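You operate a simulated robot arm through the tools that you are given. There is no shell and no other tool. Be economical: measure what you need, move in short steps, check, and stop when the job is done.

Carry out the task below with a simulated robot arm. There is one attempt and no reset: what you move stays moved.

TASK
Free the clamp and strip the crate for washing.
Fine: lid on the out plate, bun on the grey dough board, divider back in its stand.

It is judged by the outcome, as a careful person would: the job done as asked, and still so three seconds after it is handed in. It fails if anything else is knocked over, pushed out of place, dropped, spilled or broken. Lids that push on must go on centred and level and be pressed home; caps that screw on are set level and turned clockwise until they are tight.

THE ROBOT
A 6-joint arm with a fingered hand, hanging from a carriage that runs on a gantry, over the field with the corners [-180.3, 95.4], [45.6, -33.3], [108.9, 77.9], [-117, 206.6] (x, y) and turns from -6.964 to 5.044 rad about z. Base frame: it is fixed where the carriage stands at the start and does not move with it; the origin is on the floor, on the carriage's upright axis, x ahead of it, y to its left, z up; the surface under the hand at the start is at about z = 85. Readings come in cm, rad, newtons and seconds.
With the tool pointing down near the work surface it reaches from about 10 to 60 cm from the robot's upright axis, wherever it stands. Its first joint turns from -2.897 to 2.897 rad. Places, roughly: crate [60, -30, 90]; crate lid (31x21x5 cm) [60, -30, 90]; divider stand [30, -30, 90]; grey dough board [20, -10, 90]; lid clamp [40, -40, 110]; out plate [80, -70, 90]. Payload 4 kg.
The TCP is the grasp point between the finger pads, 3 cm short of the fingertips. In the tool frame z runs along the fingers and y along their closing line. The gripper opens to 10.4 cm. The gripper's body begins 3.5 cm behind the TCP. The gripper is a hand of 5 fingers: y runs from the thumb to the fingers, the wrist lies at [-1.5, -11.3, -19] in the tool frame, and closing takes about 1.5 s.
Orientation is told as [roll, pitch, yaw] about the base's x, y, z axes, in that order, counted from this pose: with the fingers straight down and the wrist toward the robot, the tool's x, y and z point along [0, 1, 0], [1, 0, 0] and [0, 0, -1] of the base frame.

THE INTERFACE
- The arm moves only by the tool arm_command. Its argument "rows" is a list of rows, each a list of 6 numbers: the turn, a rotation vector about the base's x, y, z in units of 4 degrees (1.0 is 4 degrees), then the shift along the base's x, y, z in units of 50 mm (1.0 is 50 mm). In form: [[rx, ry, rz, dx, dy, dz], ...]. A call has 1 to 8 rows; each row shifts and turns the commanded pose from where the row before left it. "claw" is the gripper command, from -1 (shut) to 1 (fully open), values between in proportion, set as the call begins (left out, the last holds). A call with a number of a shift or a turn outside -1 to 1 is refused whole. Each row takes 0.2 s and may step no farther than 5 cm and 0.15 rad from the row before; otherwise, or with a gripper value out of range, the whole call is refused. Where a pose cannot be reached the arm comes as near as it can. A force on the tool above 40 N (or 10 N above the force at the start of the call, whichever is more), or a blocked arm, ends the call early, and 0.2 s more pass. The fingers move at their own pace (about 4.5 cm/s each) and stop on an object; they squeeze with about 29 N. The grip force told is the motor's: it shows also when the fingers shut on nothing. Time passes only in rows, and 0.2 s behind the last, so rows that do not move let the fingers close. The reply holds the time, the measured pose of the TCP, the force on the tool along the base axes, the opening and the grip force, in the units named above and with some noise, with the torque about the TCP (base axes, N m) and any sound that the robot's microphone picked up.
- Cameras (640 x 400 px; columns grow to the right, rows downward): "scene" is now at [23.39, -4.66, 182]; the picture's right is [-0.81, -0.59, 0.00], its down [-0.55, 0.76, -0.36] and it looks along [0.21, -0.29, -0.93] (base axes); focal length 259 px, centre (320, 200). "wrist" rides on the gripper at [6, -8.3, -12] in the tool frame; the picture's right is [-0.79, 0.29, -0.54], its down [-0.56, -0.71, 0.44] and it looks along [-0.26, 0.65, 0.72] (tool axes); focal length 234 px, centre (320, 200). There is no depth. A picture from a camera that has moved, and an enlarged one, comes with that camera's place and axes in the base frame and with its lens.
- snapshot(camera): a new picture of that camera. It takes no simulated time.
- slide_trunk(by): slides the trunk up (or, below 0, down) by that many cm; the arm and the scene camera ride with it, the base frame stays. It gives what a move gives, with no picture.
- base_move(legs): drives the robot by 1 to 6 legs, each [ahead, left, turn to the left] in cm, cm and rad, along the robot's own axes; the way and the turn of a leg run together, so that a leg with both is an arc; at most 150 cm and 3.142 rad a leg. The arm and the cameras ride along, it lands a little off, and it stops where it bumps. It keeps to its track: a leg is cut to what the track allows. It gives what a move gives.
- finger_targets(index, middle, ring, little, thumb_bend, thumb_turn): sets how far each is bent, from 0 (flat) to 100 (curled in); at 30 the hand is open as for a grip, at 70 the pads meet at the TCP. One left out holds its place. A second passes; each finger stops where it meets its share of the squeeze, and holds until it gets a number again. A gripper value or a shape takes the hand back. It gives what a move gives, with no picture; readings hold the bend of each and the force on index, middle, ring, little, thumb and palm. thumb_turn goes from beside the hand (0) to across from the fingers (100), as for a grip.
- set_grasp(shape): the hand has 5 fingers and takes this shape, open, in about a second: jaw (thumb against the fingers, like two jaws); tri (thumb and two fingers); tip (a fingertip pinch); poke (one finger out to press); point (the index stretched); flat (the hand flat); cup (the hand cupped); fist (a fist). The gripper value then closes the fingers along that shape, each until it touches; the sizes above hold for jaw. It gives what a move gives, with no picture.
- head_to(pan, tilt): turns the head with the scene camera to pan (to the left, within 2.705 rad either way) and tilt (down, from -0.506 to 1.204), counted from straight ahead of the robot. It gives what a move gives.
- enlarge(camera, box): a new picture of the part [left, top, right, bottom] of that camera's present view, enlarged. It takes no simulated time.
- hand_in(): hands the job in; it is judged then, once.

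Work in short steps. Places have to be worked out from the pictures, the camera data and where the tool is seen: move nearer, look again, correct. Check each grasp and each placing, and mend what went wrong. You have 120 turns and 78 pictures in all, those below and enlarged ones among them. Open the gripper and draw the arm clear of the work before you hand the job in, unless the task says otherwise; then end with one line.

The tools are called after "Call:" as name(argument=value, ...) on one line, values as JSON. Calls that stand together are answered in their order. arm_command: Moves the arm, as the interface text tells. Its arguments: {"type":"object","properties":{"rows":{"type":"array","items":{"type":"array","items":{"type":"number"}}},"claw":{"type":"number"}},"required":["rows"]} The other tools are called the same way: slide_trunk (by) slides the trunk up or down; set_grasp (shape) gives the hand a shape; finger_targets (index, middle, ring, little, thumb_bend, thumb_turn) moves the fingers one by one; base_move (legs) drives the base; head_to (pan, tilt) turns the head that bears the scene camera; snapshot (camera) takes a picture; enlarge (camera, box) takes an enlarged picture of a part of a camera's view; hand_in () hands the job in.

At the start:

```text
clock: 0.0
position: [51.59, -20.15, 117.42]
tool_rot: [0.0, -0.001, -0.002]
contact_force: [-0.4, -0.6, 0.6]
moment: [-0.01, 0.01, 0.0]
finger_gap: 10.36
finger_force: 0.0
shape: jaw
bend: [30.0, 30.0, 30.0, 30.0, 30.0, 97.0]
finger forces: [0.0, 0.0, 0.0, 0.0, 0.0, 0.0]
trunk travel left (down, up): [-55.4, 4.4]
robot x, y, heading: [-0.08, -0.04, -0.003]
head pan, tilt: [-0.944, 1.201]
```

scene: 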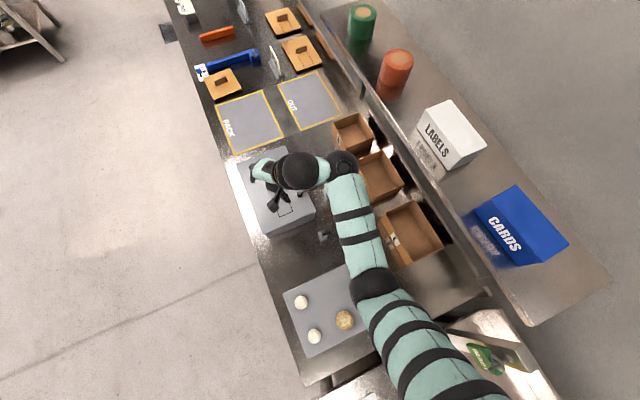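
wrist: 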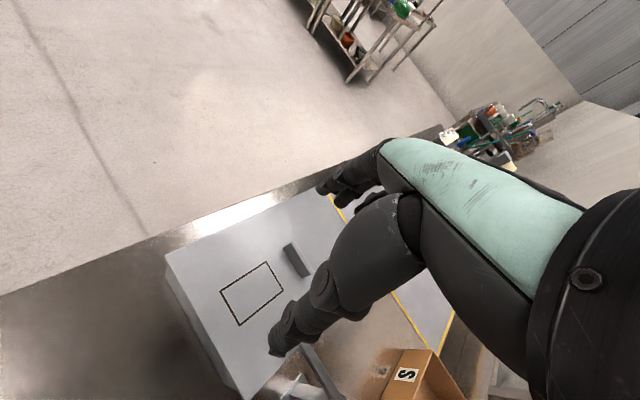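

The crate with its lid lies under the hand; I enlarge the crate and its neighbourhood to find the clamp and stand.

Call:
enlarge(camera="scene", box=[220, 120, 380, 260])

Call:
enlarge(camera="wrist", box=[160, 180, 480, 400])

```text
2.86 times, centred on (300, 190) of scene
camera zoom: at [23.39, -4.66, 182.0], right [-0.81, -0.59, 0.0], down [-0.55, 0.76, -0.36], along [0.21, -0.29, -0.93], focal length 741 px, centre (377, 229)
```

zoom: 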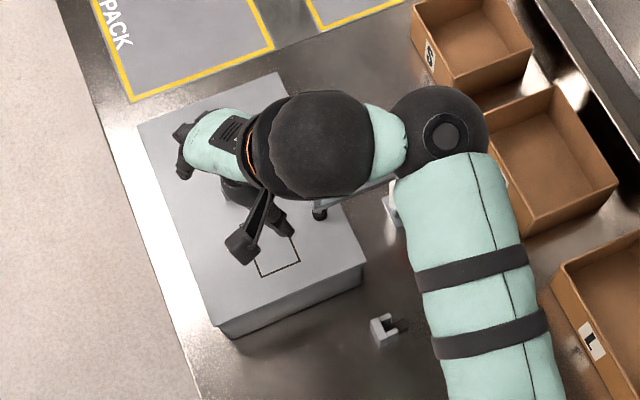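

```text
1.82 times, centred on (320, 290) of wrist
camera zoom: at [43.16, -14.06, 129.29], right [0.29, -0.79, 0.54], down [-0.71, -0.56, -0.44], along [0.65, -0.26, -0.72], focal length 426 px, centre (320, 36)
```

zoom: 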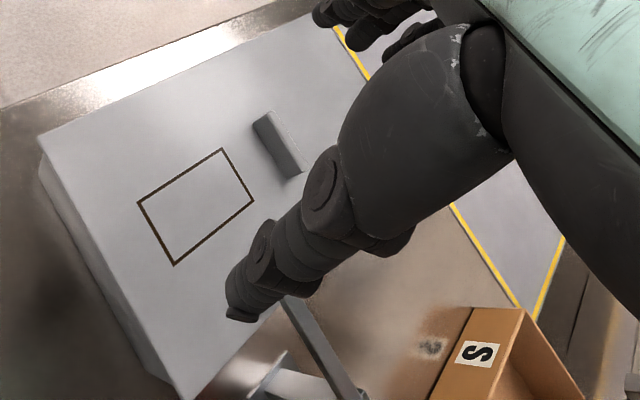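

The arm hides the clamp. I raise the hand, then swing the carriage left so the arm is over the free floor and look again.

Call:
arm_command(rows=[[0, 0, 0, 0, 0, 1], [0, 0, 0, 0, 0, 1]])

Call:
base_move(legs=[[0, 0, 0.9]])

Call:
head_to(pan=-1.6, tilt=1.0)

Call:
snapshot(camera="scene")

```text
clock: 0.6
position: [55.85, -20.97, 122.21]
tool_rot: [-0.001, -0.001, -0.001]
contact_force: [-1.3, 0.2, 0.2]
moment: [-0.02, 0.0, 0.01]
finger_gap: 10.39
finger_force: 0.0
shape: jaw
bend: [30.0, 30.0, 30.0, 30.0, 30.0, 97.0]
finger forces: [0.0, 0.0, 0.0, 0.0, 0.0, 0.0]
out of reach, approached as far as the arm can: row 1, 2
trunk travel left (down, up): [-55.4, 4.4]
robot x, y, heading: [0.41, 0.2, -0.006]
head pan, tilt: [-0.944, 1.201]
```

```text
clock: 3.3
position: [51.07, 30.84, 122.37]
tool_rot: [0.0, -0.003, 0.903]
contact_force: [-0.3, -0.1, -1.1]
moment: [0.01, 0.04, -0.02]
finger_gap: 10.37
finger_force: 0.1
shape: jaw
bend: [30.0, 30.0, 30.0, 30.0, 30.0, 97.0]
finger forces: [0.1, 0.0, 0.0, 0.1, 0.0, 0.1]
trunk travel left (down, up): [-55.4, 4.4]
robot x, y, heading: [-0.1, -0.03, 0.903]
head pan, tilt: [-0.944, 1.201]
```

```text
clock: 4.4
position: [50.96, 30.91, 122.32]
tool_rot: [-0.002, -0.001, 0.901]
contact_force: [-0.1, 0.1, 0.3]
moment: [-0.01, 0.0, 0.02]
finger_gap: 10.37
finger_force: 0.0
shape: jaw
bend: [30.0, 30.0, 30.0, 30.0, 30.0, 97.0]
finger forces: [0.0, 0.1, 0.0, 0.0, 0.1, 0.1]
trunk travel left (down, up): [-55.4, 4.4]
robot x, y, heading: [-0.09, -0.05, 0.906]
head pan, tilt: [-1.6, 1.0]
```

```text
73 pictures are left
camera scene: at [17.83, 11.11, 183.25], right [-0.64, -0.77, 0.0], down [-0.65, 0.54, -0.54], along [0.41, -0.35, -0.84], focal length 259 px, centre (320, 200)
```

scene: 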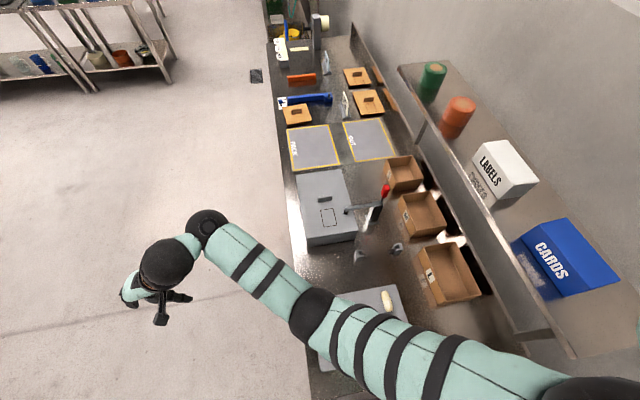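

Now the clamp beside the crate is visible (red grip, bar over the lid). I zoom in on it, and on the stand and plate.

Call:
enlarge(camera="scene", box=[290, 160, 418, 270])

Call:
enlarge(camera="scene", box=[340, 170, 410, 214])

Call:
enlarge(camera="scene", box=[270, 30, 430, 170])

```text
3.64 times, centred on (354, 215) of scene
camera zoom: at [17.83, 11.11, 183.25], right [-0.64, -0.77, 0.0], down [-0.65, 0.54, -0.54], along [0.41, -0.35, -0.84], focal length 943 px, centre (196, 146)
```

zoom: 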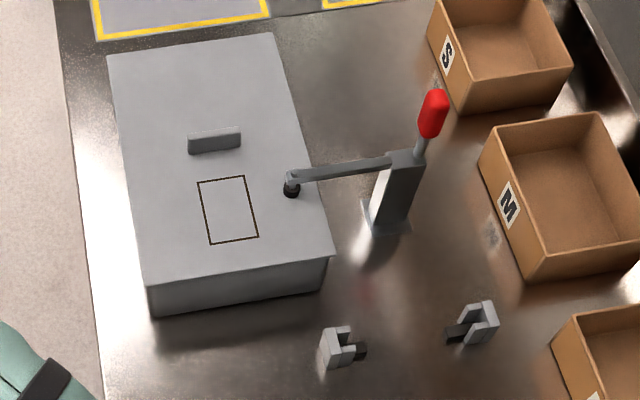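

```text
9.09 times, centred on (375, 192) of scene
camera zoom: at [17.83, 11.11, 183.25], right [-0.64, -0.77, 0.0], down [-0.65, 0.54, -0.54], along [0.41, -0.35, -0.84], focal length 2359 px, centre (-180, 273)
```

zoom: 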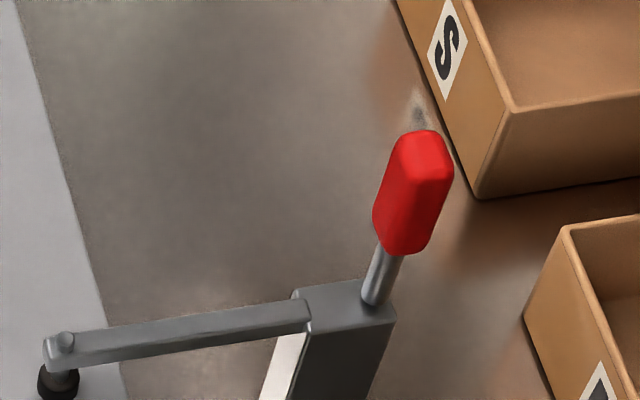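

```text
2.86 times, centred on (350, 100) of scene
camera zoom: at [17.83, 11.11, 183.25], right [-0.64, -0.77, 0.0], down [-0.65, 0.54, -0.54], along [0.41, -0.35, -0.84], focal length 741 px, centre (234, 486)
```

zoom: 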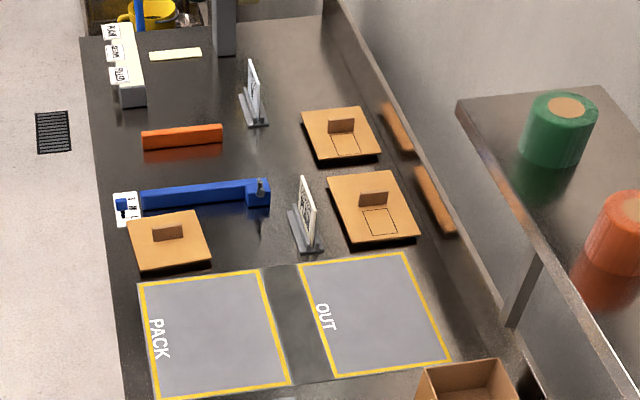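

Readout: the clamp's red handle stands upright at about (42.5,-40), z 104–112, pivot near z 99; lid top is near z 92 with its grip bar centred at (60.8,-28.4) across the table. The crate axes are turned about -0.517 rad. I drive the carriage to about (26.7,-3.7) and turn it to -0.517.

Call:
base_move(legs=[[13.65, -23.25, 0], [0, 0, -1.42]])

Call:
head_to(pan=-0.5, tilt=1.0)

Call:
snapshot(camera="scene")

Call:
snapshot(camera="wrist")

```text
clock: 9.7
position: [64.6, -48.77, 122.25]
tool_rot: [-0.001, -0.002, -0.512]
contact_force: [0.0, -0.1, 0.3]
moment: [-0.01, -0.02, 0.0]
finger_gap: 10.37
finger_force: 0.1
shape: jaw
bend: [30.0, 30.0, 30.0, 30.0, 30.0, 97.0]
finger forces: [0.1, 0.1, 0.0, 0.1, 0.1, 0.0]
trunk travel left (down, up): [-55.4, 4.4]
robot x, y, heading: [26.04, -3.36, -0.513]
head pan, tilt: [-1.6, 1.0]
```

```text
clock: 11.1
position: [64.61, -48.69, 122.24]
tool_rot: [0.0, -0.001, -0.51]
contact_force: [0.1, -0.3, -0.1]
moment: [0.0, 0.02, -0.02]
finger_gap: 10.35
finger_force: 0.2
shape: jaw
bend: [30.0, 30.0, 30.0, 30.0, 30.0, 97.0]
finger forces: [0.1, 0.1, 0.1, 0.0, 0.1, 0.0]
trunk travel left (down, up): [-55.4, 4.4]
robot x, y, heading: [26.02, -3.07, -0.506]
head pan, tilt: [-0.499, 1.0]
```

```text
69 pictures are left
camera scene: at [47.39, -19.04, 183.26], right [-0.85, -0.53, 0.0], down [-0.45, 0.71, -0.54], along [0.29, -0.46, -0.84], focal length 259 px, centre (320, 200)
```

scene: 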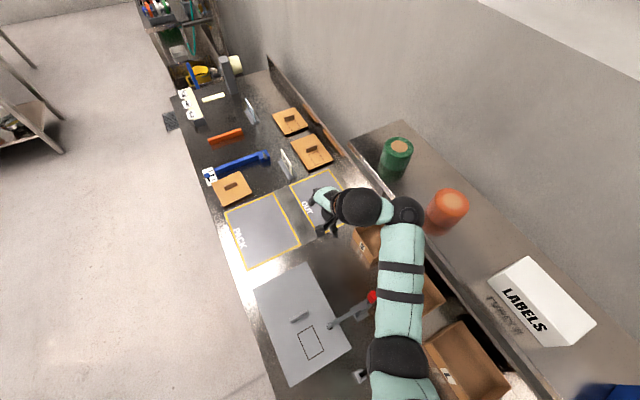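

```text
68 pictures are left
camera wrist: at [60.25, -39.31, 134.16], right [-0.13, -0.83, 0.54], down [-0.89, -0.14, -0.44], along [0.44, -0.54, -0.72], focal length 234 px, centre (320, 200)
```

wrist: 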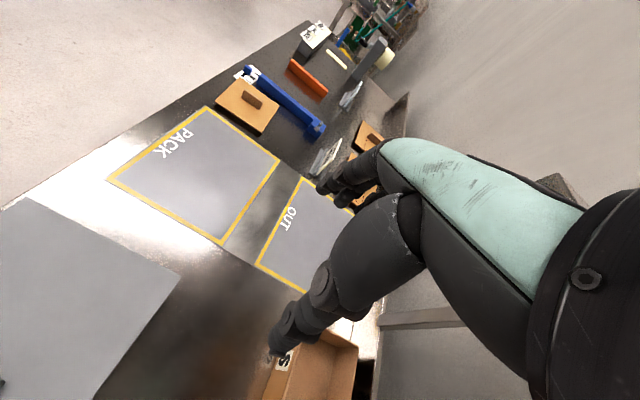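

I zoom on the clamp handle from this viewpoint to triangulate it.

Call:
enlarge(camera="scene", box=[300, 270, 400, 390])

```text
3.33 times, centred on (350, 330) of scene
camera zoom: at [47.39, -19.04, 183.26], right [-0.85, -0.53, 0.0], down [-0.45, 0.71, -0.54], along [0.29, -0.46, -0.84], focal length 865 px, centre (220, -233)
```

zoom: 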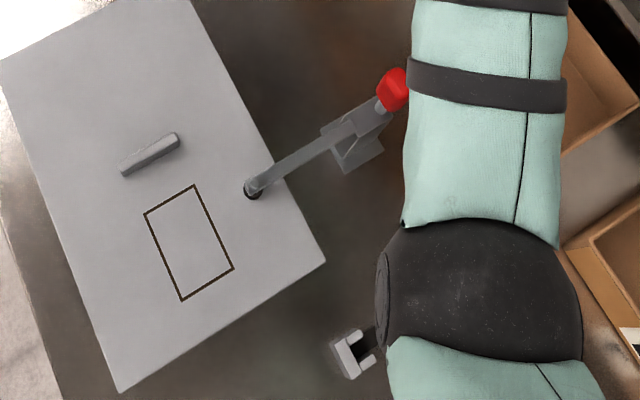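

Handle top triangulates to about (43.9,-41.3,109). I move the open hand over it at the present height.

Call:
arm_command(rows=[[0, 0, 0, -0.83, 0.296, 0], [0, 0, 0, -0.83, 0.296, 0], [0, 0, 0, -0.83, 0.296, 0], [0, 0, 0, -0.83, 0.296, 0], [0, 0, 0, -0.83, 0.296, 0]], claw=1)

Call:
snapshot(camera="wrist")

Call:
snapshot(camera="scene")

```text
clock: 12.3
position: [50.03, -45.31, 111.96]
tool_rot: [0.004, -0.002, -0.512]
contact_force: [-0.2, -0.5, -0.1]
moment: [0.05, -0.01, 0.03]
finger_gap: 10.38
finger_force: 0.1
shape: jaw
bend: [30.0, 30.0, 30.0, 30.0, 30.0, 97.0]
finger forces: [0.1, 0.0, 0.0, 0.0, 0.0, 0.0]
out of reach, approached as far as the arm can: row 1, 2, 3, 4, 5
trunk travel left (down, up): [-55.4, 4.4]
robot x, y, heading: [25.82, -2.78, -0.509]
head pan, tilt: [-0.499, 1.0]
```

```text
66 pictures are left
camera wrist: at [45.64, -35.87, 123.85], right [-0.14, -0.83, 0.54], down [-0.89, -0.14, -0.44], along [0.44, -0.54, -0.72], focal length 234 px, centre (320, 200)
```

wrist: 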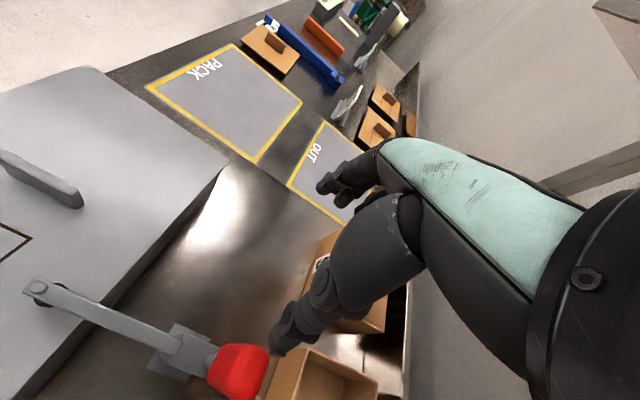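

```text
65 pictures are left
camera scene: at [47.49, -18.94, 183.24], right [-0.85, -0.53, 0.0], down [-0.45, 0.71, -0.54], along [0.29, -0.46, -0.84], focal length 259 px, centre (320, 200)
```

scene: 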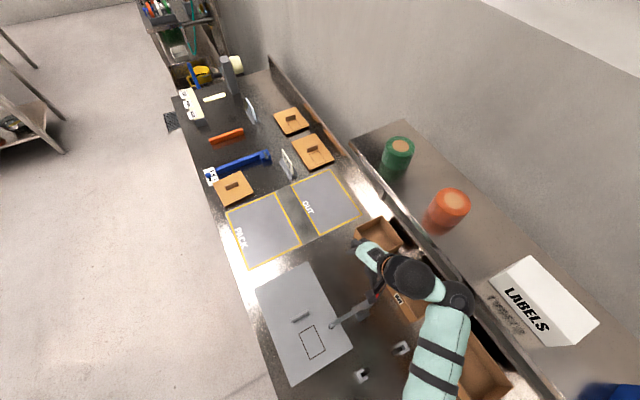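

At short range the arm cannot stay high, so I raise the trunk 4.3 and shift the carriage itself back 7 cm, which brings the hand over the handle.

Call:
slide_trunk(by=4.3)

Call:
base_move(legs=[[-7.2, 0, 0]])

Call:
snapshot(camera="wrist")

Call:
enlarge(camera="scene", box=[280, 200, 480, 360])

```text
clock: 13.1
position: [50.22, -44.51, 116.02]
tool_rot: [0.009, 0.002, -0.51]
contact_force: [0.2, -0.6, 0.8]
moment: [0.01, 0.01, 0.02]
finger_gap: 10.4
finger_force: 0.0
shape: jaw
bend: [30.0, 30.0, 30.0, 30.0, 30.0, 97.0]
finger forces: [0.0, 0.0, 0.0, 0.0, 0.0, 0.1]
trunk travel left (down, up): [-59.7, 0.1]
robot x, y, heading: [26.09, -3.59, -0.508]
head pan, tilt: [-0.499, 1.0]
```

```text
clock: 14.1
position: [44.04, -42.81, 117.25]
tool_rot: [-0.015, -0.017, -0.513]
contact_force: [-0.9, 0.2, 0.4]
moment: [0.0, 0.02, 0.02]
finger_gap: 10.39
finger_force: 0.1
shape: jaw
bend: [30.0, 30.0, 30.0, 30.0, 30.0, 97.0]
finger forces: [0.0, 0.1, 0.0, 0.0, 0.0, 0.1]
trunk travel left (down, up): [-59.7, 0.1]
robot x, y, heading: [19.76, 0.43, -0.508]
head pan, tilt: [-0.499, 1.0]
```

```text
64 pictures are left
camera wrist: at [39.5, -33.06, 128.94], right [-0.14, -0.82, 0.56], down [-0.89, -0.15, -0.44], along [0.44, -0.56, -0.7], focal length 234 px, centre (320, 200)
```

wrist: 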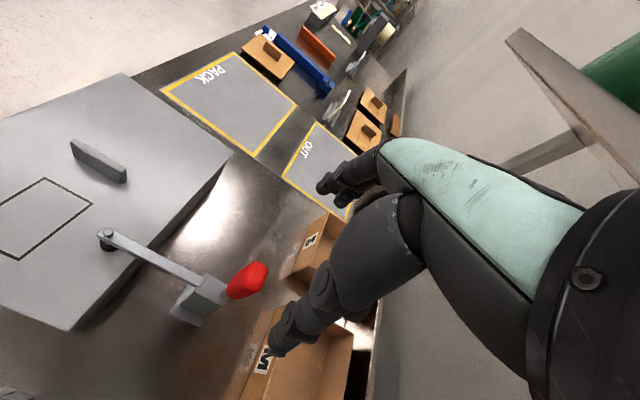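

```text
2.50 times, centred on (380, 280) of scene
camera zoom: at [41.31, -15.6, 187.74], right [-0.85, -0.53, 0.0], down [-0.45, 0.71, -0.54], along [0.29, -0.46, -0.84], focal length 649 px, centre (170, 0)
```

zoom: 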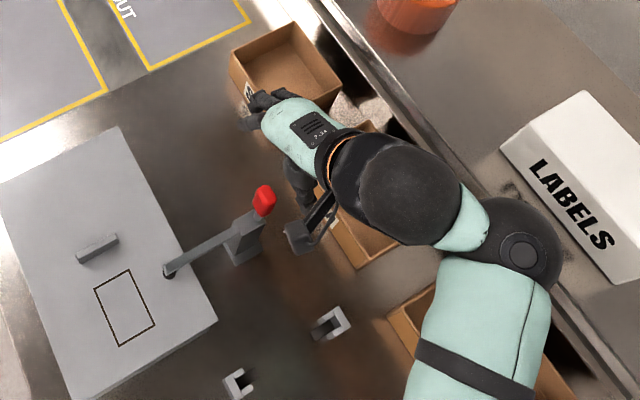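

TCP reads (44.0,-42.8,117), handle top at (44.1,-41.4,109). I correct 1.4 cm sideways and descend to straddle the handle.

Call:
arm_command(rows=[[0, 0, 0, -0.04, 0.28, 0], [0, 0, 0, 0, 0, -0.8], [0, 0, 0, 0, 0, -0.8]])

Call:
snapshot(camera="wrist")

Call:
enlarge(camera="scene", box=[300, 210, 440, 320])

```text
clock: 14.9
position: [43.56, -41.52, 108.7]
tool_rot: [-0.015, -0.013, -0.512]
contact_force: [0.9, 0.2, 0.5]
moment: [0.01, -0.02, -0.04]
finger_gap: 10.39
finger_force: 0.1
shape: jaw
bend: [30.0, 30.0, 30.0, 30.0, 30.0, 97.0]
finger forces: [0.0, 0.0, 0.0, 0.1, 0.0, 0.0]
out of reach, approached as far as the arm can: row 1
trunk travel left (down, up): [-59.7, 0.1]
robot x, y, heading: [19.54, 0.12, -0.511]
head pan, tilt: [-0.499, 1.0]
```

```text
62 pictures are left
camera wrist: at [39.16, -31.79, 120.35], right [-0.14, -0.82, 0.56], down [-0.89, -0.15, -0.44], along [0.44, -0.56, -0.71], focal length 234 px, centre (320, 200)
```

wrist: 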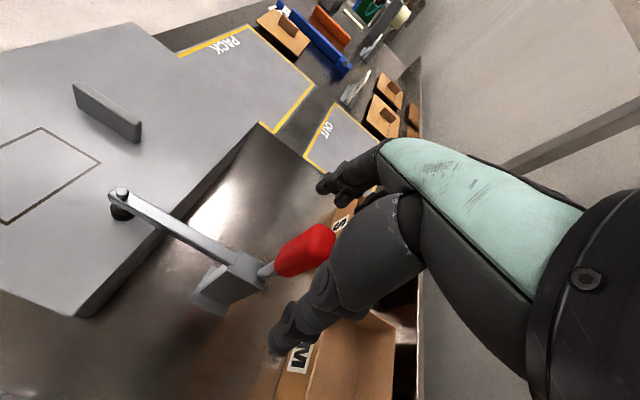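

```text
3.64 times, centred on (370, 265) of scene
camera zoom: at [41.21, -15.57, 187.55], right [-0.85, -0.53, 0.0], down [-0.45, 0.71, -0.54], along [0.29, -0.46, -0.84], focal length 943 px, centre (138, -36)
```

zoom: 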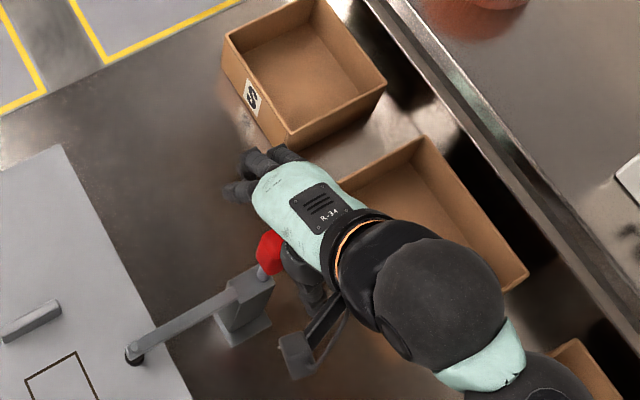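

The red handle lines up with the TCP axis, its top about level with the TCP. I go 2 cm lower and close.

Call:
arm_command(rows=[[0, 0, 0, 0, 0, -0.4]])

Call:
arm_command(rows=[[0, 0, 0, 0, 0, 0], [0, 0, 0, 0, 0, 0], [0, 0, 0, 0, 0, 0], [0, 0, 0, 0, 0, 0], [0, 0, 0, 0, 0, 0], [0, 0, 0, 0, 0, 0], [0, 0, 0, 0, 0, 0]], claw=-1)

Call:
snapshot(camera="wrist")

```text
clock: 15.3
position: [43.59, -41.33, 106.69]
tool_rot: [-0.015, -0.01, -0.514]
contact_force: [0.3, 0.2, 0.0]
moment: [-0.01, 0.01, 0.0]
finger_gap: 10.38
finger_force: 0.2
shape: jaw
bend: [30.0, 30.0, 30.0, 30.0, 30.0, 97.0]
finger forces: [0.0, 0.0, 0.0, 0.0, 0.0, 0.1]
trunk travel left (down, up): [-59.7, 0.1]
robot x, y, heading: [20.04, 0.08, -0.511]
head pan, tilt: [-0.499, 1.0]
```

```text
clock: 16.9
position: [43.63, -41.34, 106.66]
tool_rot: [-0.016, -0.014, -0.514]
contact_force: [-3.4, 1.6, -0.3]
moment: [0.03, 0.04, -0.08]
finger_gap: 2.03
finger_force: 28.8
shape: jaw
bend: [72.0, 62.0, 69.0, 70.0, 75.0, 100.0]
finger forces: [14.6, 7.7, 0.0, 0.0, 25.6, 0.0]
trunk travel left (down, up): [-59.7, 0.1]
robot x, y, heading: [19.76, 0.17, -0.511]
head pan, tilt: [-0.499, 1.0]
```

```text
60 pictures are left
camera wrist: at [39.19, -31.66, 118.39], right [-0.14, -0.82, 0.56], down [-0.89, -0.15, -0.44], along [0.44, -0.56, -0.71], focal length 234 px, centre (320, 200)
```

wrist: 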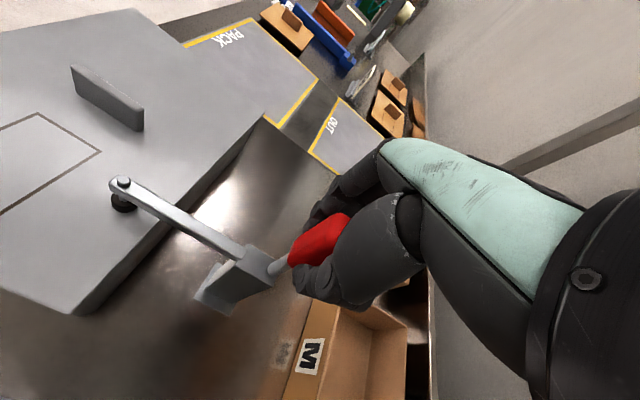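

The handle is gripped (gap 2.0, 29 N). I pull it gently back, away from the crate, along a small arc about the pivot, to feel which way it frees.

Call:
arm_command(rows=[[0, 0, 0, -0.103, -0.181, -0.015], [0, 0, 0, -0.102, -0.179, -0.044], [0, 0, 0, -0.097, -0.17, -0.072]])

Call:
snapshot(camera="wrist")

```text
clock: 17.7
position: [42.06, -43.85, 105.86]
tool_rot: [-0.011, -0.01, -0.512]
contact_force: [1.5, 7.1, -0.3]
moment: [0.39, -0.3, 0.03]
finger_gap: 1.95
finger_force: 28.8
shape: jaw
bend: [73.0, 63.0, 69.0, 70.0, 75.0, 100.0]
finger forces: [18.6, 6.5, 0.0, 0.1, 25.2, 0.1]
trunk travel left (down, up): [-59.7, 0.1]
robot x, y, heading: [19.97, 0.13, -0.509]
head pan, tilt: [-0.499, 1.0]
```

```text
59 pictures are left
camera wrist: at [37.73, -34.22, 117.61], right [-0.14, -0.82, 0.56], down [-0.89, -0.15, -0.44], along [0.44, -0.55, -0.71], focal length 234 px, centre (320, 200)
```

wrist: 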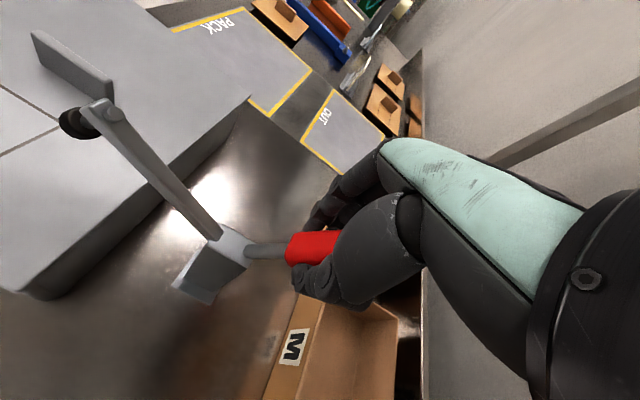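

The bar is lifting. I continue the arc to about 54° and look.

Call:
arm_command(rows=[[0, 0, 0, -0.113, -0.198, -0.126], [0, 0, 0, -0.101, -0.177, -0.164], [0, 0, 0, -0.085, -0.15, -0.198]])

Call:
snapshot(camera="wrist")

Call:
enlarge(camera="scene", box=[300, 210, 440, 320])

```text
clock: 18.5
position: [40.73, -46.08, 103.38]
tool_rot: [-0.01, -0.013, -0.51]
contact_force: [10.7, 16.7, -0.3]
moment: [0.93, -0.5, 0.2]
finger_gap: 2.06
finger_force: 29.0
shape: jaw
bend: [73.0, 63.0, 69.0, 70.0, 75.0, 99.0]
finger forces: [20.0, 8.4, 7.1, 0.1, 26.5, 0.1]
trunk travel left (down, up): [-59.7, 0.1]
robot x, y, heading: [20.0, 0.01, -0.506]
head pan, tilt: [-0.499, 1.0]
```

```text
58 pictures are left
camera wrist: at [36.28, -36.46, 115.18], right [-0.14, -0.82, 0.55], down [-0.89, -0.15, -0.44], along [0.44, -0.55, -0.71], focal length 234 px, centre (320, 200)
```

wrist: 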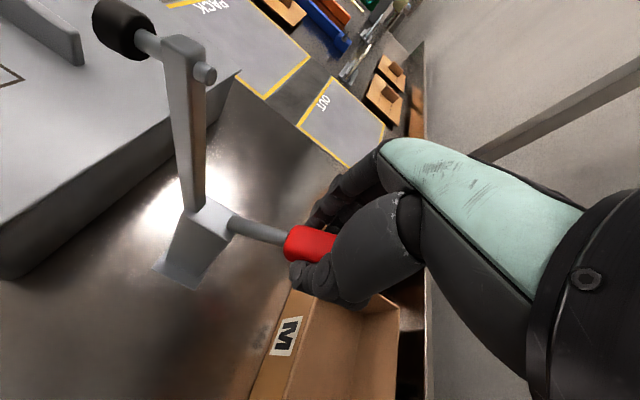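

```text
3.64 times, centred on (370, 265) of scene
camera zoom: at [41.29, -15.45, 187.56], right [-0.85, -0.53, 0.0], down [-0.45, 0.71, -0.54], along [0.29, -0.46, -0.84], focal length 943 px, centre (138, -36)
```

zoom: 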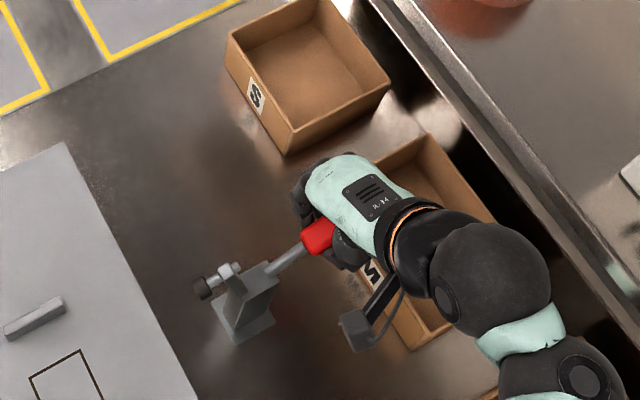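

The bar is well up; the pull-back force says I am slightly outside the arc, so the next steps go mostly downward.

Call:
arm_command(rows=[[0, 0, 0, -0.02, -0.035, -0.22], [0, 0, 0, -0.01, -0.02, -0.24], [0, 0, 0, 0.0, 0.0, -0.24]])

Call:
snapshot(camera="wrist")

Call:
enlarge(camera="scene", box=[300, 210, 440, 320])

```text
clock: 18.9
position: [40.57, -46.5, 103.0]
tool_rot: [-0.019, -0.015, -0.507]
contact_force: [-5.4, 21.6, 27.9]
moment: [1.02, 0.19, 0.14]
finger_gap: 2.44
finger_force: 28.5
shape: jaw
bend: [73.0, 65.0, 71.0, 70.0, 77.0, 95.0]
finger forces: [16.3, 5.8, 1.2, 0.1, 35.9, 0.0]
trunk travel left (down, up): [-59.7, 0.1]
robot x, y, heading: [19.85, -0.05, -0.508]
head pan, tilt: [-0.499, 1.0]
stopped in row 2: the force on the tool passed its limit at 49 N (the readings are from after the stop); the commanded pose is now the measured one
```

```text
56 pictures are left
camera wrist: at [36.07, -36.83, 114.64], right [-0.13, -0.82, 0.56], down [-0.89, -0.16, -0.44], along [0.44, -0.56, -0.7], focal length 234 px, centre (320, 200)
```

wrist: 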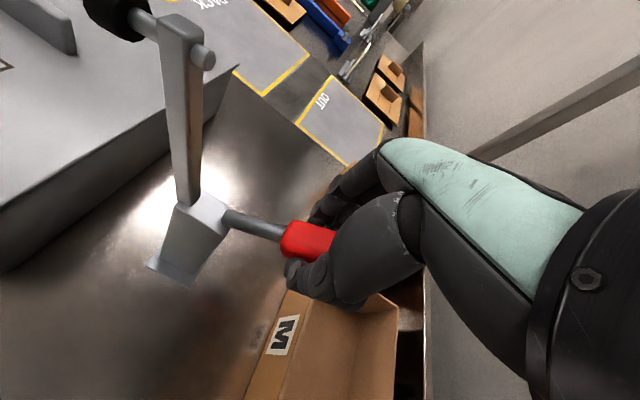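

```text
3.64 times, centred on (370, 265) of scene
camera zoom: at [41.2, -15.43, 187.59], right [-0.85, -0.53, 0.0], down [-0.45, 0.71, -0.54], along [0.29, -0.46, -0.84], focal length 943 px, centre (138, -36)
```

zoom: 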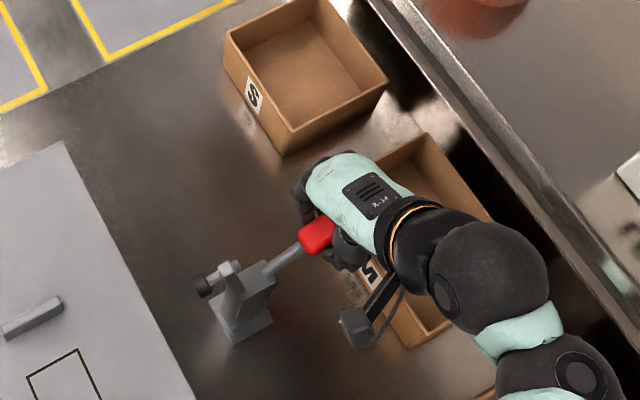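

An upward reaction over 40 N: the handle seems at its stop with the bar well clear of the lid. I open the hand and see whether the clamp stays open.

Call:
arm_command(rows=[[0, 0, 0, 0, 0, 0.05], [0, 0, 0, 0, 0, 0], [0, 0, 0, 0, 0, 0], [0, 0, 0, 0, 0, 0], [0, 0, 0, 0, 0, 0], [0, 0, 0, 0, 0, 0]], claw=1)

Call:
snapshot(camera="wrist")

```text
clock: 20.4
position: [40.43, -46.87, 103.26]
tool_rot: [-0.02, -0.016, -0.51]
contact_force: [-0.8, -0.5, 0.0]
moment: [-0.02, -0.01, 0.01]
finger_gap: 10.38
finger_force: 0.0
shape: jaw
bend: [30.0, 30.0, 30.0, 30.0, 30.0, 97.0]
finger forces: [0.1, 0.0, 0.1, 0.0, 0.0, 0.0]
trunk travel left (down, up): [-59.7, 0.1]
robot x, y, heading: [19.77, 0.35, -0.506]
head pan, tilt: [-0.499, 1.0]
```

```text
54 pictures are left
camera wrist: at [36.01, -37.11, 114.89], right [-0.14, -0.82, 0.56], down [-0.89, -0.15, -0.44], along [0.44, -0.56, -0.7], focal length 234 px, centre (320, 200)
```

wrist: 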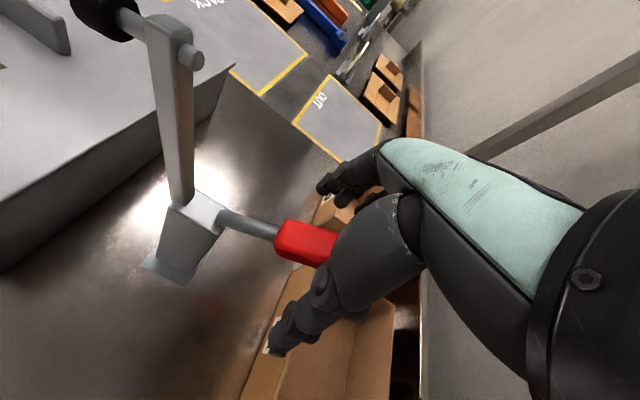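

The clamp stays open. I raise the hand straight up, clear of it.

Call:
arm_command(rows=[[0, 0, 0, 0, 0, 0.9], [0, 0, 0, 0, 0, 0.9]])

Call:
snapshot(camera="scene")

Call:
snapshot(camera="wrist")

```text
clock: 21.1
position: [40.01, -41.79, 106.22]
tool_rot: [0.135, 0.082, -0.506]
contact_force: [-0.3, 0.1, -0.6]
moment: [0.0, 0.01, 0.0]
finger_gap: 10.36
finger_force: 0.0
shape: jaw
bend: [30.0, 30.0, 30.0, 30.0, 30.0, 97.0]
finger forces: [0.1, 0.0, 0.0, 0.0, 0.0, 0.0]
trunk travel left (down, up): [-59.7, 0.1]
robot x, y, heading: [20.04, 0.36, -0.512]
head pan, tilt: [-0.499, 1.0]
stopped in row 2: the arm was blocked; the commanded pose is now the measured one
```

```text
53 pictures are left
camera scene: at [41.2, -15.46, 187.67], right [-0.85, -0.53, 0.0], down [-0.45, 0.71, -0.54], along [0.29, -0.46, -0.84], focal length 259 px, centre (320, 200)
```

scene: 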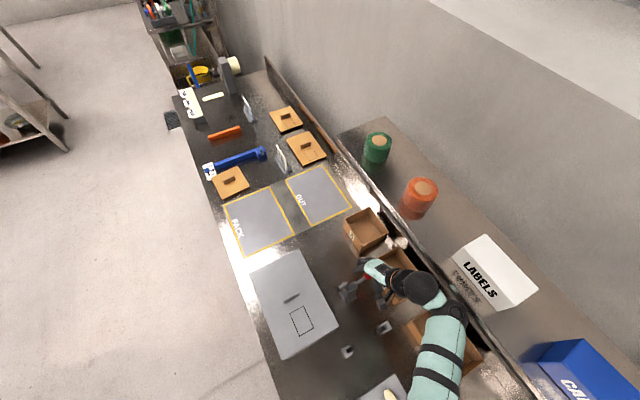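

```text
52 pictures are left
camera wrist: at [35.75, -34.4, 119.54], right [-0.13, -0.9, 0.41], down [-0.89, -0.07, -0.45], along [0.43, -0.42, -0.8], focal length 234 px, centre (320, 200)
```

wrist: 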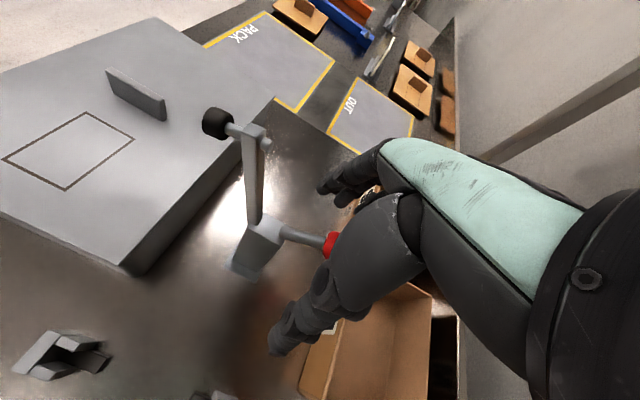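

The arm ran into its wrist limit: it tilted and drifted toward the handle. I go back to the upright pose around the handle, then turn the hand toward the radial direction before lifting.

Call:
arm_command(rows=[[-0.74, -0.47, 0, 0.027, -0.34, -0.12], [-0.74, -0.47, 0, 0.027, -0.34, -0.12], [-0.74, -0.47, 0, 0.027, -0.34, -0.12], [0, 0, -1, 0, -0.1, 0], [0, 0, -1, 0, -0.1, 0], [0, 0, -1, 0, -0.1, 0], [0, 0, -1, 0, 0, 0]])

Call:
snapshot(camera="wrist")

```text
clock: 22.8
position: [40.47, -49.6, 105.11]
tool_rot: [0.029, -0.091, -0.786]
contact_force: [0.6, 0.1, 0.2]
moment: [0.03, 0.01, 0.01]
finger_gap: 10.4
finger_force: 0.1
shape: jaw
bend: [30.0, 30.0, 30.0, 30.0, 30.0, 97.0]
finger forces: [0.1, 0.1, 0.1, 0.0, 0.0, 0.0]
trunk travel left (down, up): [-59.7, 0.1]
robot x, y, heading: [19.86, 0.36, -0.506]
head pan, tilt: [-0.499, 1.0]
```

```text
51 pictures are left
camera wrist: at [37.83, -38.71, 116.43], right [-0.4, -0.74, 0.54], down [-0.85, 0.08, -0.51], along [0.33, -0.67, -0.66], focal length 234 px, centre (320, 200)
```

wrist: 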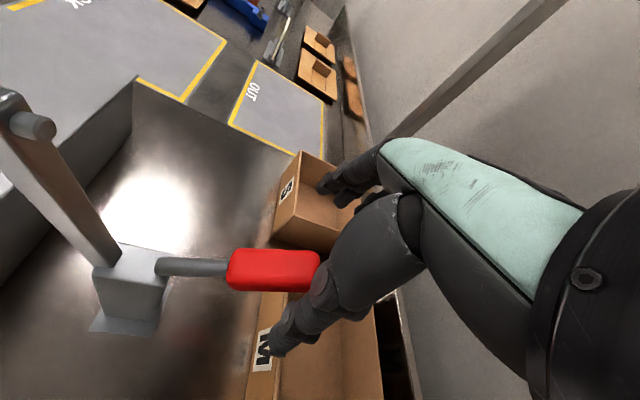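

Handle is now nearly out of the jaws. I lift in small steps.

Call:
arm_command(rows=[[0, 0, 0, 0, -0.1, 0.5], [0, 0, 0, 0, -0.1, 0.5], [0, 0, 0, 0, 0, 0.5]])

Call:
snapshot(camera="wrist")

```text
clock: 23.8
position: [41.04, -47.98, 110.8]
tool_rot: [0.056, -0.06, -0.772]
contact_force: [-0.6, 0.7, 0.8]
moment: [0.0, -0.01, 0.01]
finger_gap: 10.4
finger_force: 0.1
shape: jaw
bend: [30.0, 30.0, 30.0, 30.0, 30.0, 97.0]
finger forces: [0.1, 0.1, 0.0, 0.0, 0.1, 0.1]
trunk travel left (down, up): [-59.7, 0.1]
robot x, y, heading: [19.52, 0.48, -0.506]
head pan, tilt: [-0.499, 1.0]
stopped in row 3: the arm was blocked; the commanded pose is now the measured one
```

```text
50 pictures are left
camera wrist: at [38.27, -37.72, 122.4], right [-0.38, -0.77, 0.51], down [-0.86, 0.09, -0.51], along [0.34, -0.64, -0.69], focal length 234 px, centre (320, 200)
```

wrist: 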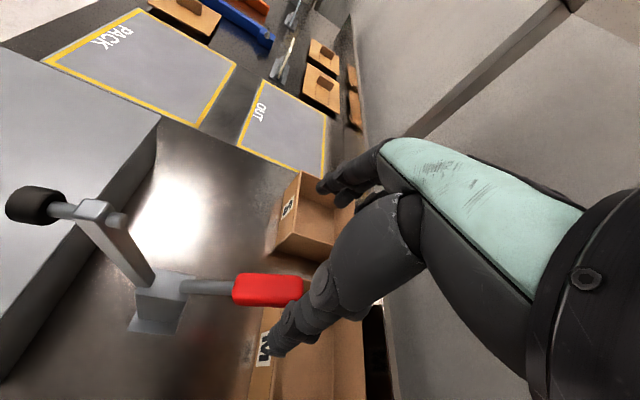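

The hand is above the handle's level. I drive the carriage 15 ahead (along the table), then 14 to the left, to bring the hand over the crate clear of the raised bar.

Call:
base_move(legs=[[15, 0, 0], [0, 14, 0]])

Call:
snapshot(camera="scene")

```text
clock: 26.0
position: [60.62, -44.4, 111.42]
tool_rot: [0.045, -0.07, -0.774]
contact_force: [-0.6, 1.0, 0.3]
moment: [-0.02, -0.02, 0.01]
finger_gap: 10.4
finger_force: 0.0
shape: jaw
bend: [30.0, 30.0, 30.0, 30.0, 30.0, 97.0]
finger forces: [0.1, 0.0, 0.0, 0.0, 0.1, 0.1]
trunk travel left (down, up): [-59.7, 0.1]
robot x, y, heading: [39.61, 5.21, -0.501]
head pan, tilt: [-0.499, 1.0]
```

```text
49 pictures are left
camera scene: at [61.05, -10.48, 187.56], right [-0.84, -0.54, 0.0], down [-0.45, 0.71, -0.54], along [0.29, -0.46, -0.84], focal length 259 px, centre (320, 200)
```

scene: 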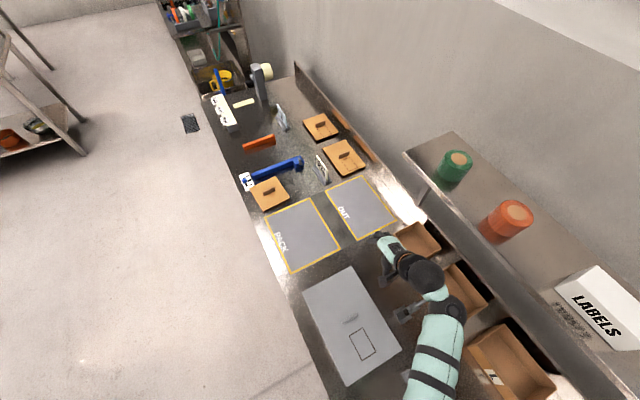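

The hand is over the table beyond the crate's clamp side. I move the arm over the lid's grip bar and straighten the yaw to -0.517.

Call:
arm_command(rows=[[-0.16, 0.25, 0.93, 0.01, 0.8, 0], [-0.16, 0.25, 0.93, 0.01, 0.8, 0], [-0.16, 0.25, 0.93, 0.01, 0.8, 0], [-0.16, 0.25, 0.93, 0.01, 0.8, 0]])

Call:
snapshot(camera="wrist")

Call:
enlarge(camera="scene", box=[290, 220, 490, 370])

```text
clock: 27.0
position: [61.11, -28.21, 111.19]
tool_rot: [-0.034, -0.04, -0.509]
contact_force: [0.7, -0.9, -0.2]
moment: [0.03, 0.02, 0.0]
finger_gap: 10.38
finger_force: 0.1
shape: jaw
bend: [30.0, 30.0, 30.0, 30.0, 30.0, 97.0]
finger forces: [0.0, 0.1, 0.1, 0.0, 0.0, 0.0]
trunk travel left (down, up): [-59.7, 0.1]
robot x, y, heading: [40.09, 5.43, -0.505]
head pan, tilt: [-0.499, 1.0]
```

```text
48 pictures are left
camera wrist: at [56.53, -18.26, 122.53], right [-0.14, -0.8, 0.58], down [-0.88, -0.16, -0.45], along [0.45, -0.57, -0.68], focal length 234 px, centre (320, 200)
```

wrist: 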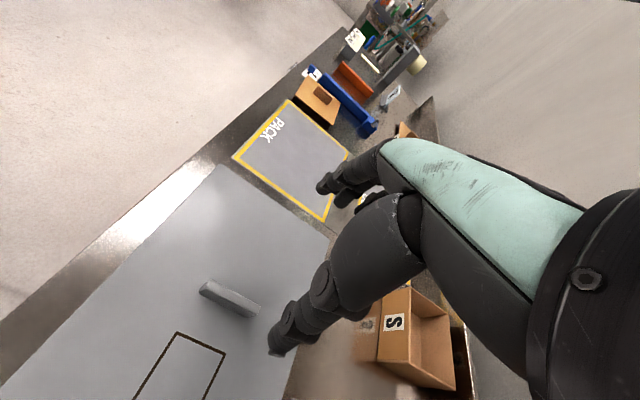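

```text
2.67 times, centred on (390, 295) of scene
camera zoom: at [61.05, -10.49, 187.56], right [-0.84, -0.54, 0.0], down [-0.45, 0.71, -0.54], along [0.29, -0.46, -0.84], focal length 692 px, centre (133, -53)
```

zoom: 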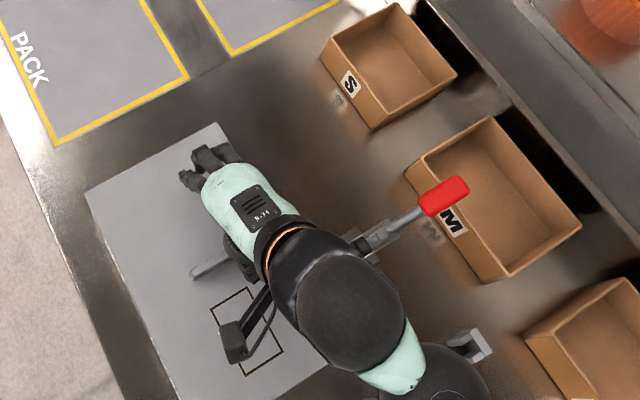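

The grip bar appears near (60.4,-27.6). I straighten the slight tilt and descend to z≈100, then look again.

Call:
arm_command(rows=[[0.25, 0.29, 0, -0.05, 0.03, -0.75], [0.25, 0.29, 0, -0.05, 0.03, -0.75], [0, 0, 0, 0, 0, -0.75]])

Call:
snapshot(camera="wrist")

```text
clock: 27.8
position: [60.68, -27.82, 100.02]
tool_rot: [-0.022, 0.011, -0.509]
contact_force: [0.1, 0.6, 0.5]
moment: [0.02, -0.03, 0.0]
finger_gap: 10.4
finger_force: 0.1
shape: jaw
bend: [30.0, 30.0, 30.0, 30.0, 30.0, 97.0]
finger forces: [0.1, 0.0, 0.0, 0.0, 0.1, 0.0]
trunk travel left (down, up): [-59.7, 0.1]
robot x, y, heading: [39.58, 5.13, -0.505]
head pan, tilt: [-0.499, 1.0]
```

```text
46 pictures are left
camera wrist: at [56.49, -18.19, 111.86], right [-0.12, -0.82, 0.56], down [-0.9, -0.15, -0.42], along [0.42, -0.55, -0.72], focal length 234 px, centre (320, 200)
```

wrist: 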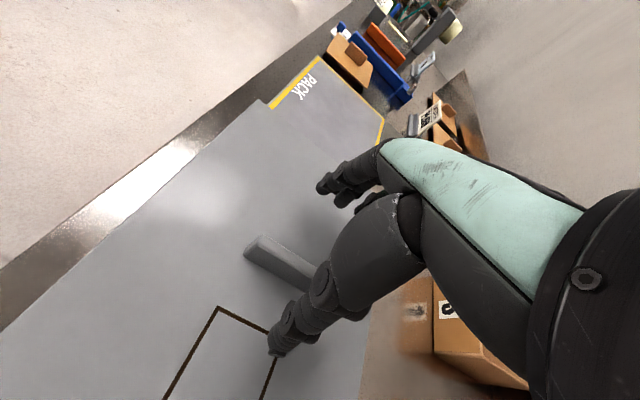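

The bar is centred under the TCP (predicted pixel (290,263) lies on it). I descend with short steps until close to the lid top.

Call:
arm_command(rows=[[0, 0, 0, 0, 0, -0.4], [0, 0, 0, 0, 0, -0.36]])

Call:
snapshot(camera="wrist")

```text
clock: 28.4
position: [60.93, -28.43, 97.31]
tool_rot: [-0.034, -0.01, -0.502]
contact_force: [-2.4, 5.4, 22.0]
moment: [-0.57, -0.94, 0.16]
finger_gap: 10.19
finger_force: 0.0
shape: jaw
bend: [30.0, 30.0, 30.0, 30.0, 29.0, 97.0]
finger forces: [0.5, 20.2, 0.0, 0.1, 0.7, 0.0]
trunk travel left (down, up): [-59.7, 0.1]
robot x, y, heading: [40.02, 5.21, -0.502]
head pan, tilt: [-0.499, 1.0]
stopped in row 2: the force on the tool passed its limit at 55 N (the readings are from after the stop); the commanded pose is now the measured one
```

```text
45 pictures are left
camera wrist: at [56.55, -18.61, 108.99], right [-0.12, -0.81, 0.57], down [-0.89, -0.16, -0.42], along [0.44, -0.56, -0.7], focal length 234 px, centre (320, 200)
```

wrist: 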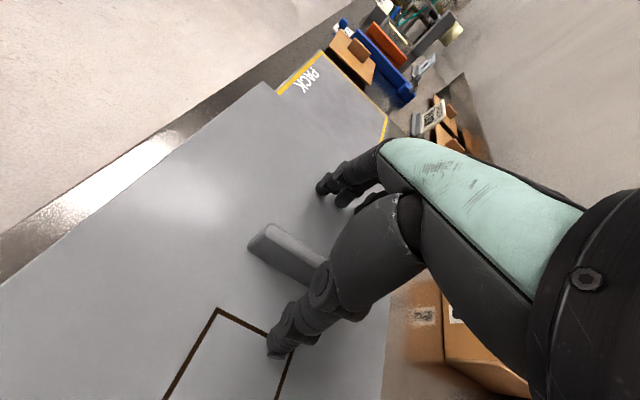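

The middle fingertip touched the lid top, at TCP z≈97. I back off 0.8 cm, level the roll, and close on the bar.

Call:
arm_command(rows=[[0.4, 0.1, 0, 0, 0, 0.16], [0, 0, 0, 0, 0, 0]])

Call:
arm_command(rows=[[0, 0, 0, 0, 0, 0], [0, 0, 0, 0, 0, 0], [0, 0, 0, 0, 0, 0], [0, 0, 0, 0, 0, 0], [0, 0, 0, 0, 0, 0], [0, 0, 0, 0, 0, 0], [0, 0, 0, 0, 0, 0], [0, 0, 0, 0, 0, 0]], claw=-1)

Call:
snapshot(camera="wrist")

```text
clock: 29.1
position: [60.75, -28.17, 97.99]
tool_rot: [-0.008, 0.016, -0.504]
contact_force: [-0.5, -0.7, -0.6]
moment: [-0.04, 0.01, -0.01]
finger_gap: 10.37
finger_force: 0.1
shape: jaw
bend: [30.0, 30.0, 30.0, 30.0, 30.0, 97.0]
finger forces: [0.0, 0.0, 0.0, 0.0, 0.0, 0.0]
trunk travel left (down, up): [-59.7, 0.1]
robot x, y, heading: [39.48, 5.09, -0.506]
head pan, tilt: [-0.499, 1.0]
```

```text
clock: 30.9
position: [60.54, -28.24, 97.99]
tool_rot: [-0.008, 0.018, -0.505]
contact_force: [-4.5, 3.2, -0.2]
moment: [0.07, 0.1, 0.02]
finger_gap: 0.82
finger_force: 28.3
shape: jaw
bend: [70.0, 70.0, 70.0, 55.0, 75.0, 100.0]
finger forces: [12.5, 6.5, 0.0, 0.0, 24.3, 0.1]
trunk travel left (down, up): [-59.7, 0.1]
robot x, y, heading: [39.51, 5.18, -0.504]
head pan, tilt: [-0.499, 1.0]
```

```text
44 pictures are left
camera wrist: at [56.41, -18.8, 109.93], right [-0.12, -0.83, 0.54], down [-0.9, -0.15, -0.42], along [0.43, -0.54, -0.73], focal length 234 px, centre (320, 200)
```

wrist: 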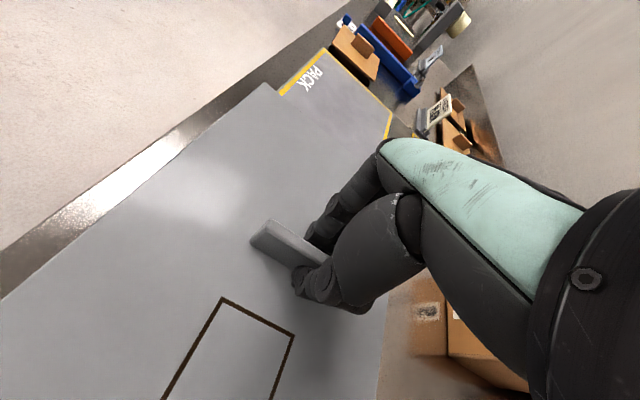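

Gap 0.8 cm with the bar between thumb and fingers. I lift 3 cm and check the load and picture.

Call:
arm_command(rows=[[0, 0, 0, 0, 0, 0.2], [0, 0, 0, 0, 0, 0.2], [0, 0, 0, 0, 0, 0.2]])

Call:
snapshot(camera="wrist")

Call:
snapshot(camera="scene")

```text
clock: 31.6
position: [60.8, -28.24, 101.07]
tool_rot: [-0.008, 0.014, -0.503]
contact_force: [0.2, -0.5, -2.5]
moment: [-0.02, 0.0, -0.01]
finger_gap: 0.77
finger_force: 29.0
shape: jaw
bend: [70.0, 70.0, 70.0, 55.0, 76.0, 100.0]
finger forces: [14.9, 8.5, 0.1, 0.0, 23.3, 0.0]
trunk travel left (down, up): [-59.7, 0.1]
robot x, y, heading: [39.77, 5.09, -0.501]
head pan, tilt: [-0.499, 1.0]
```

```text
43 pictures are left
camera wrist: at [56.54, -18.75, 112.97], right [-0.12, -0.83, 0.55], down [-0.9, -0.15, -0.42], along [0.43, -0.54, -0.73], focal length 234 px, centre (320, 200)
```

wrist: 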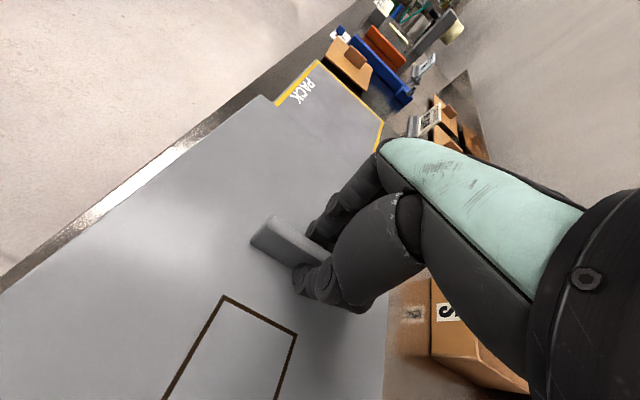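

```text
42 pictures are left
camera scene: at [61.05, -10.46, 187.55], right [-0.84, -0.54, 0.0], down [-0.45, 0.71, -0.54], along [0.29, -0.46, -0.84], focal length 259 px, centre (320, 200)
```

scene: 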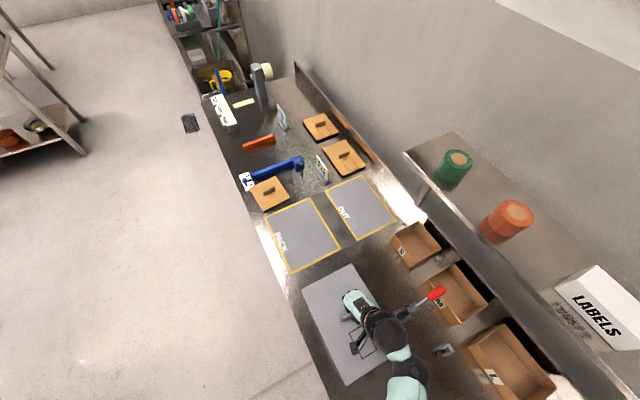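

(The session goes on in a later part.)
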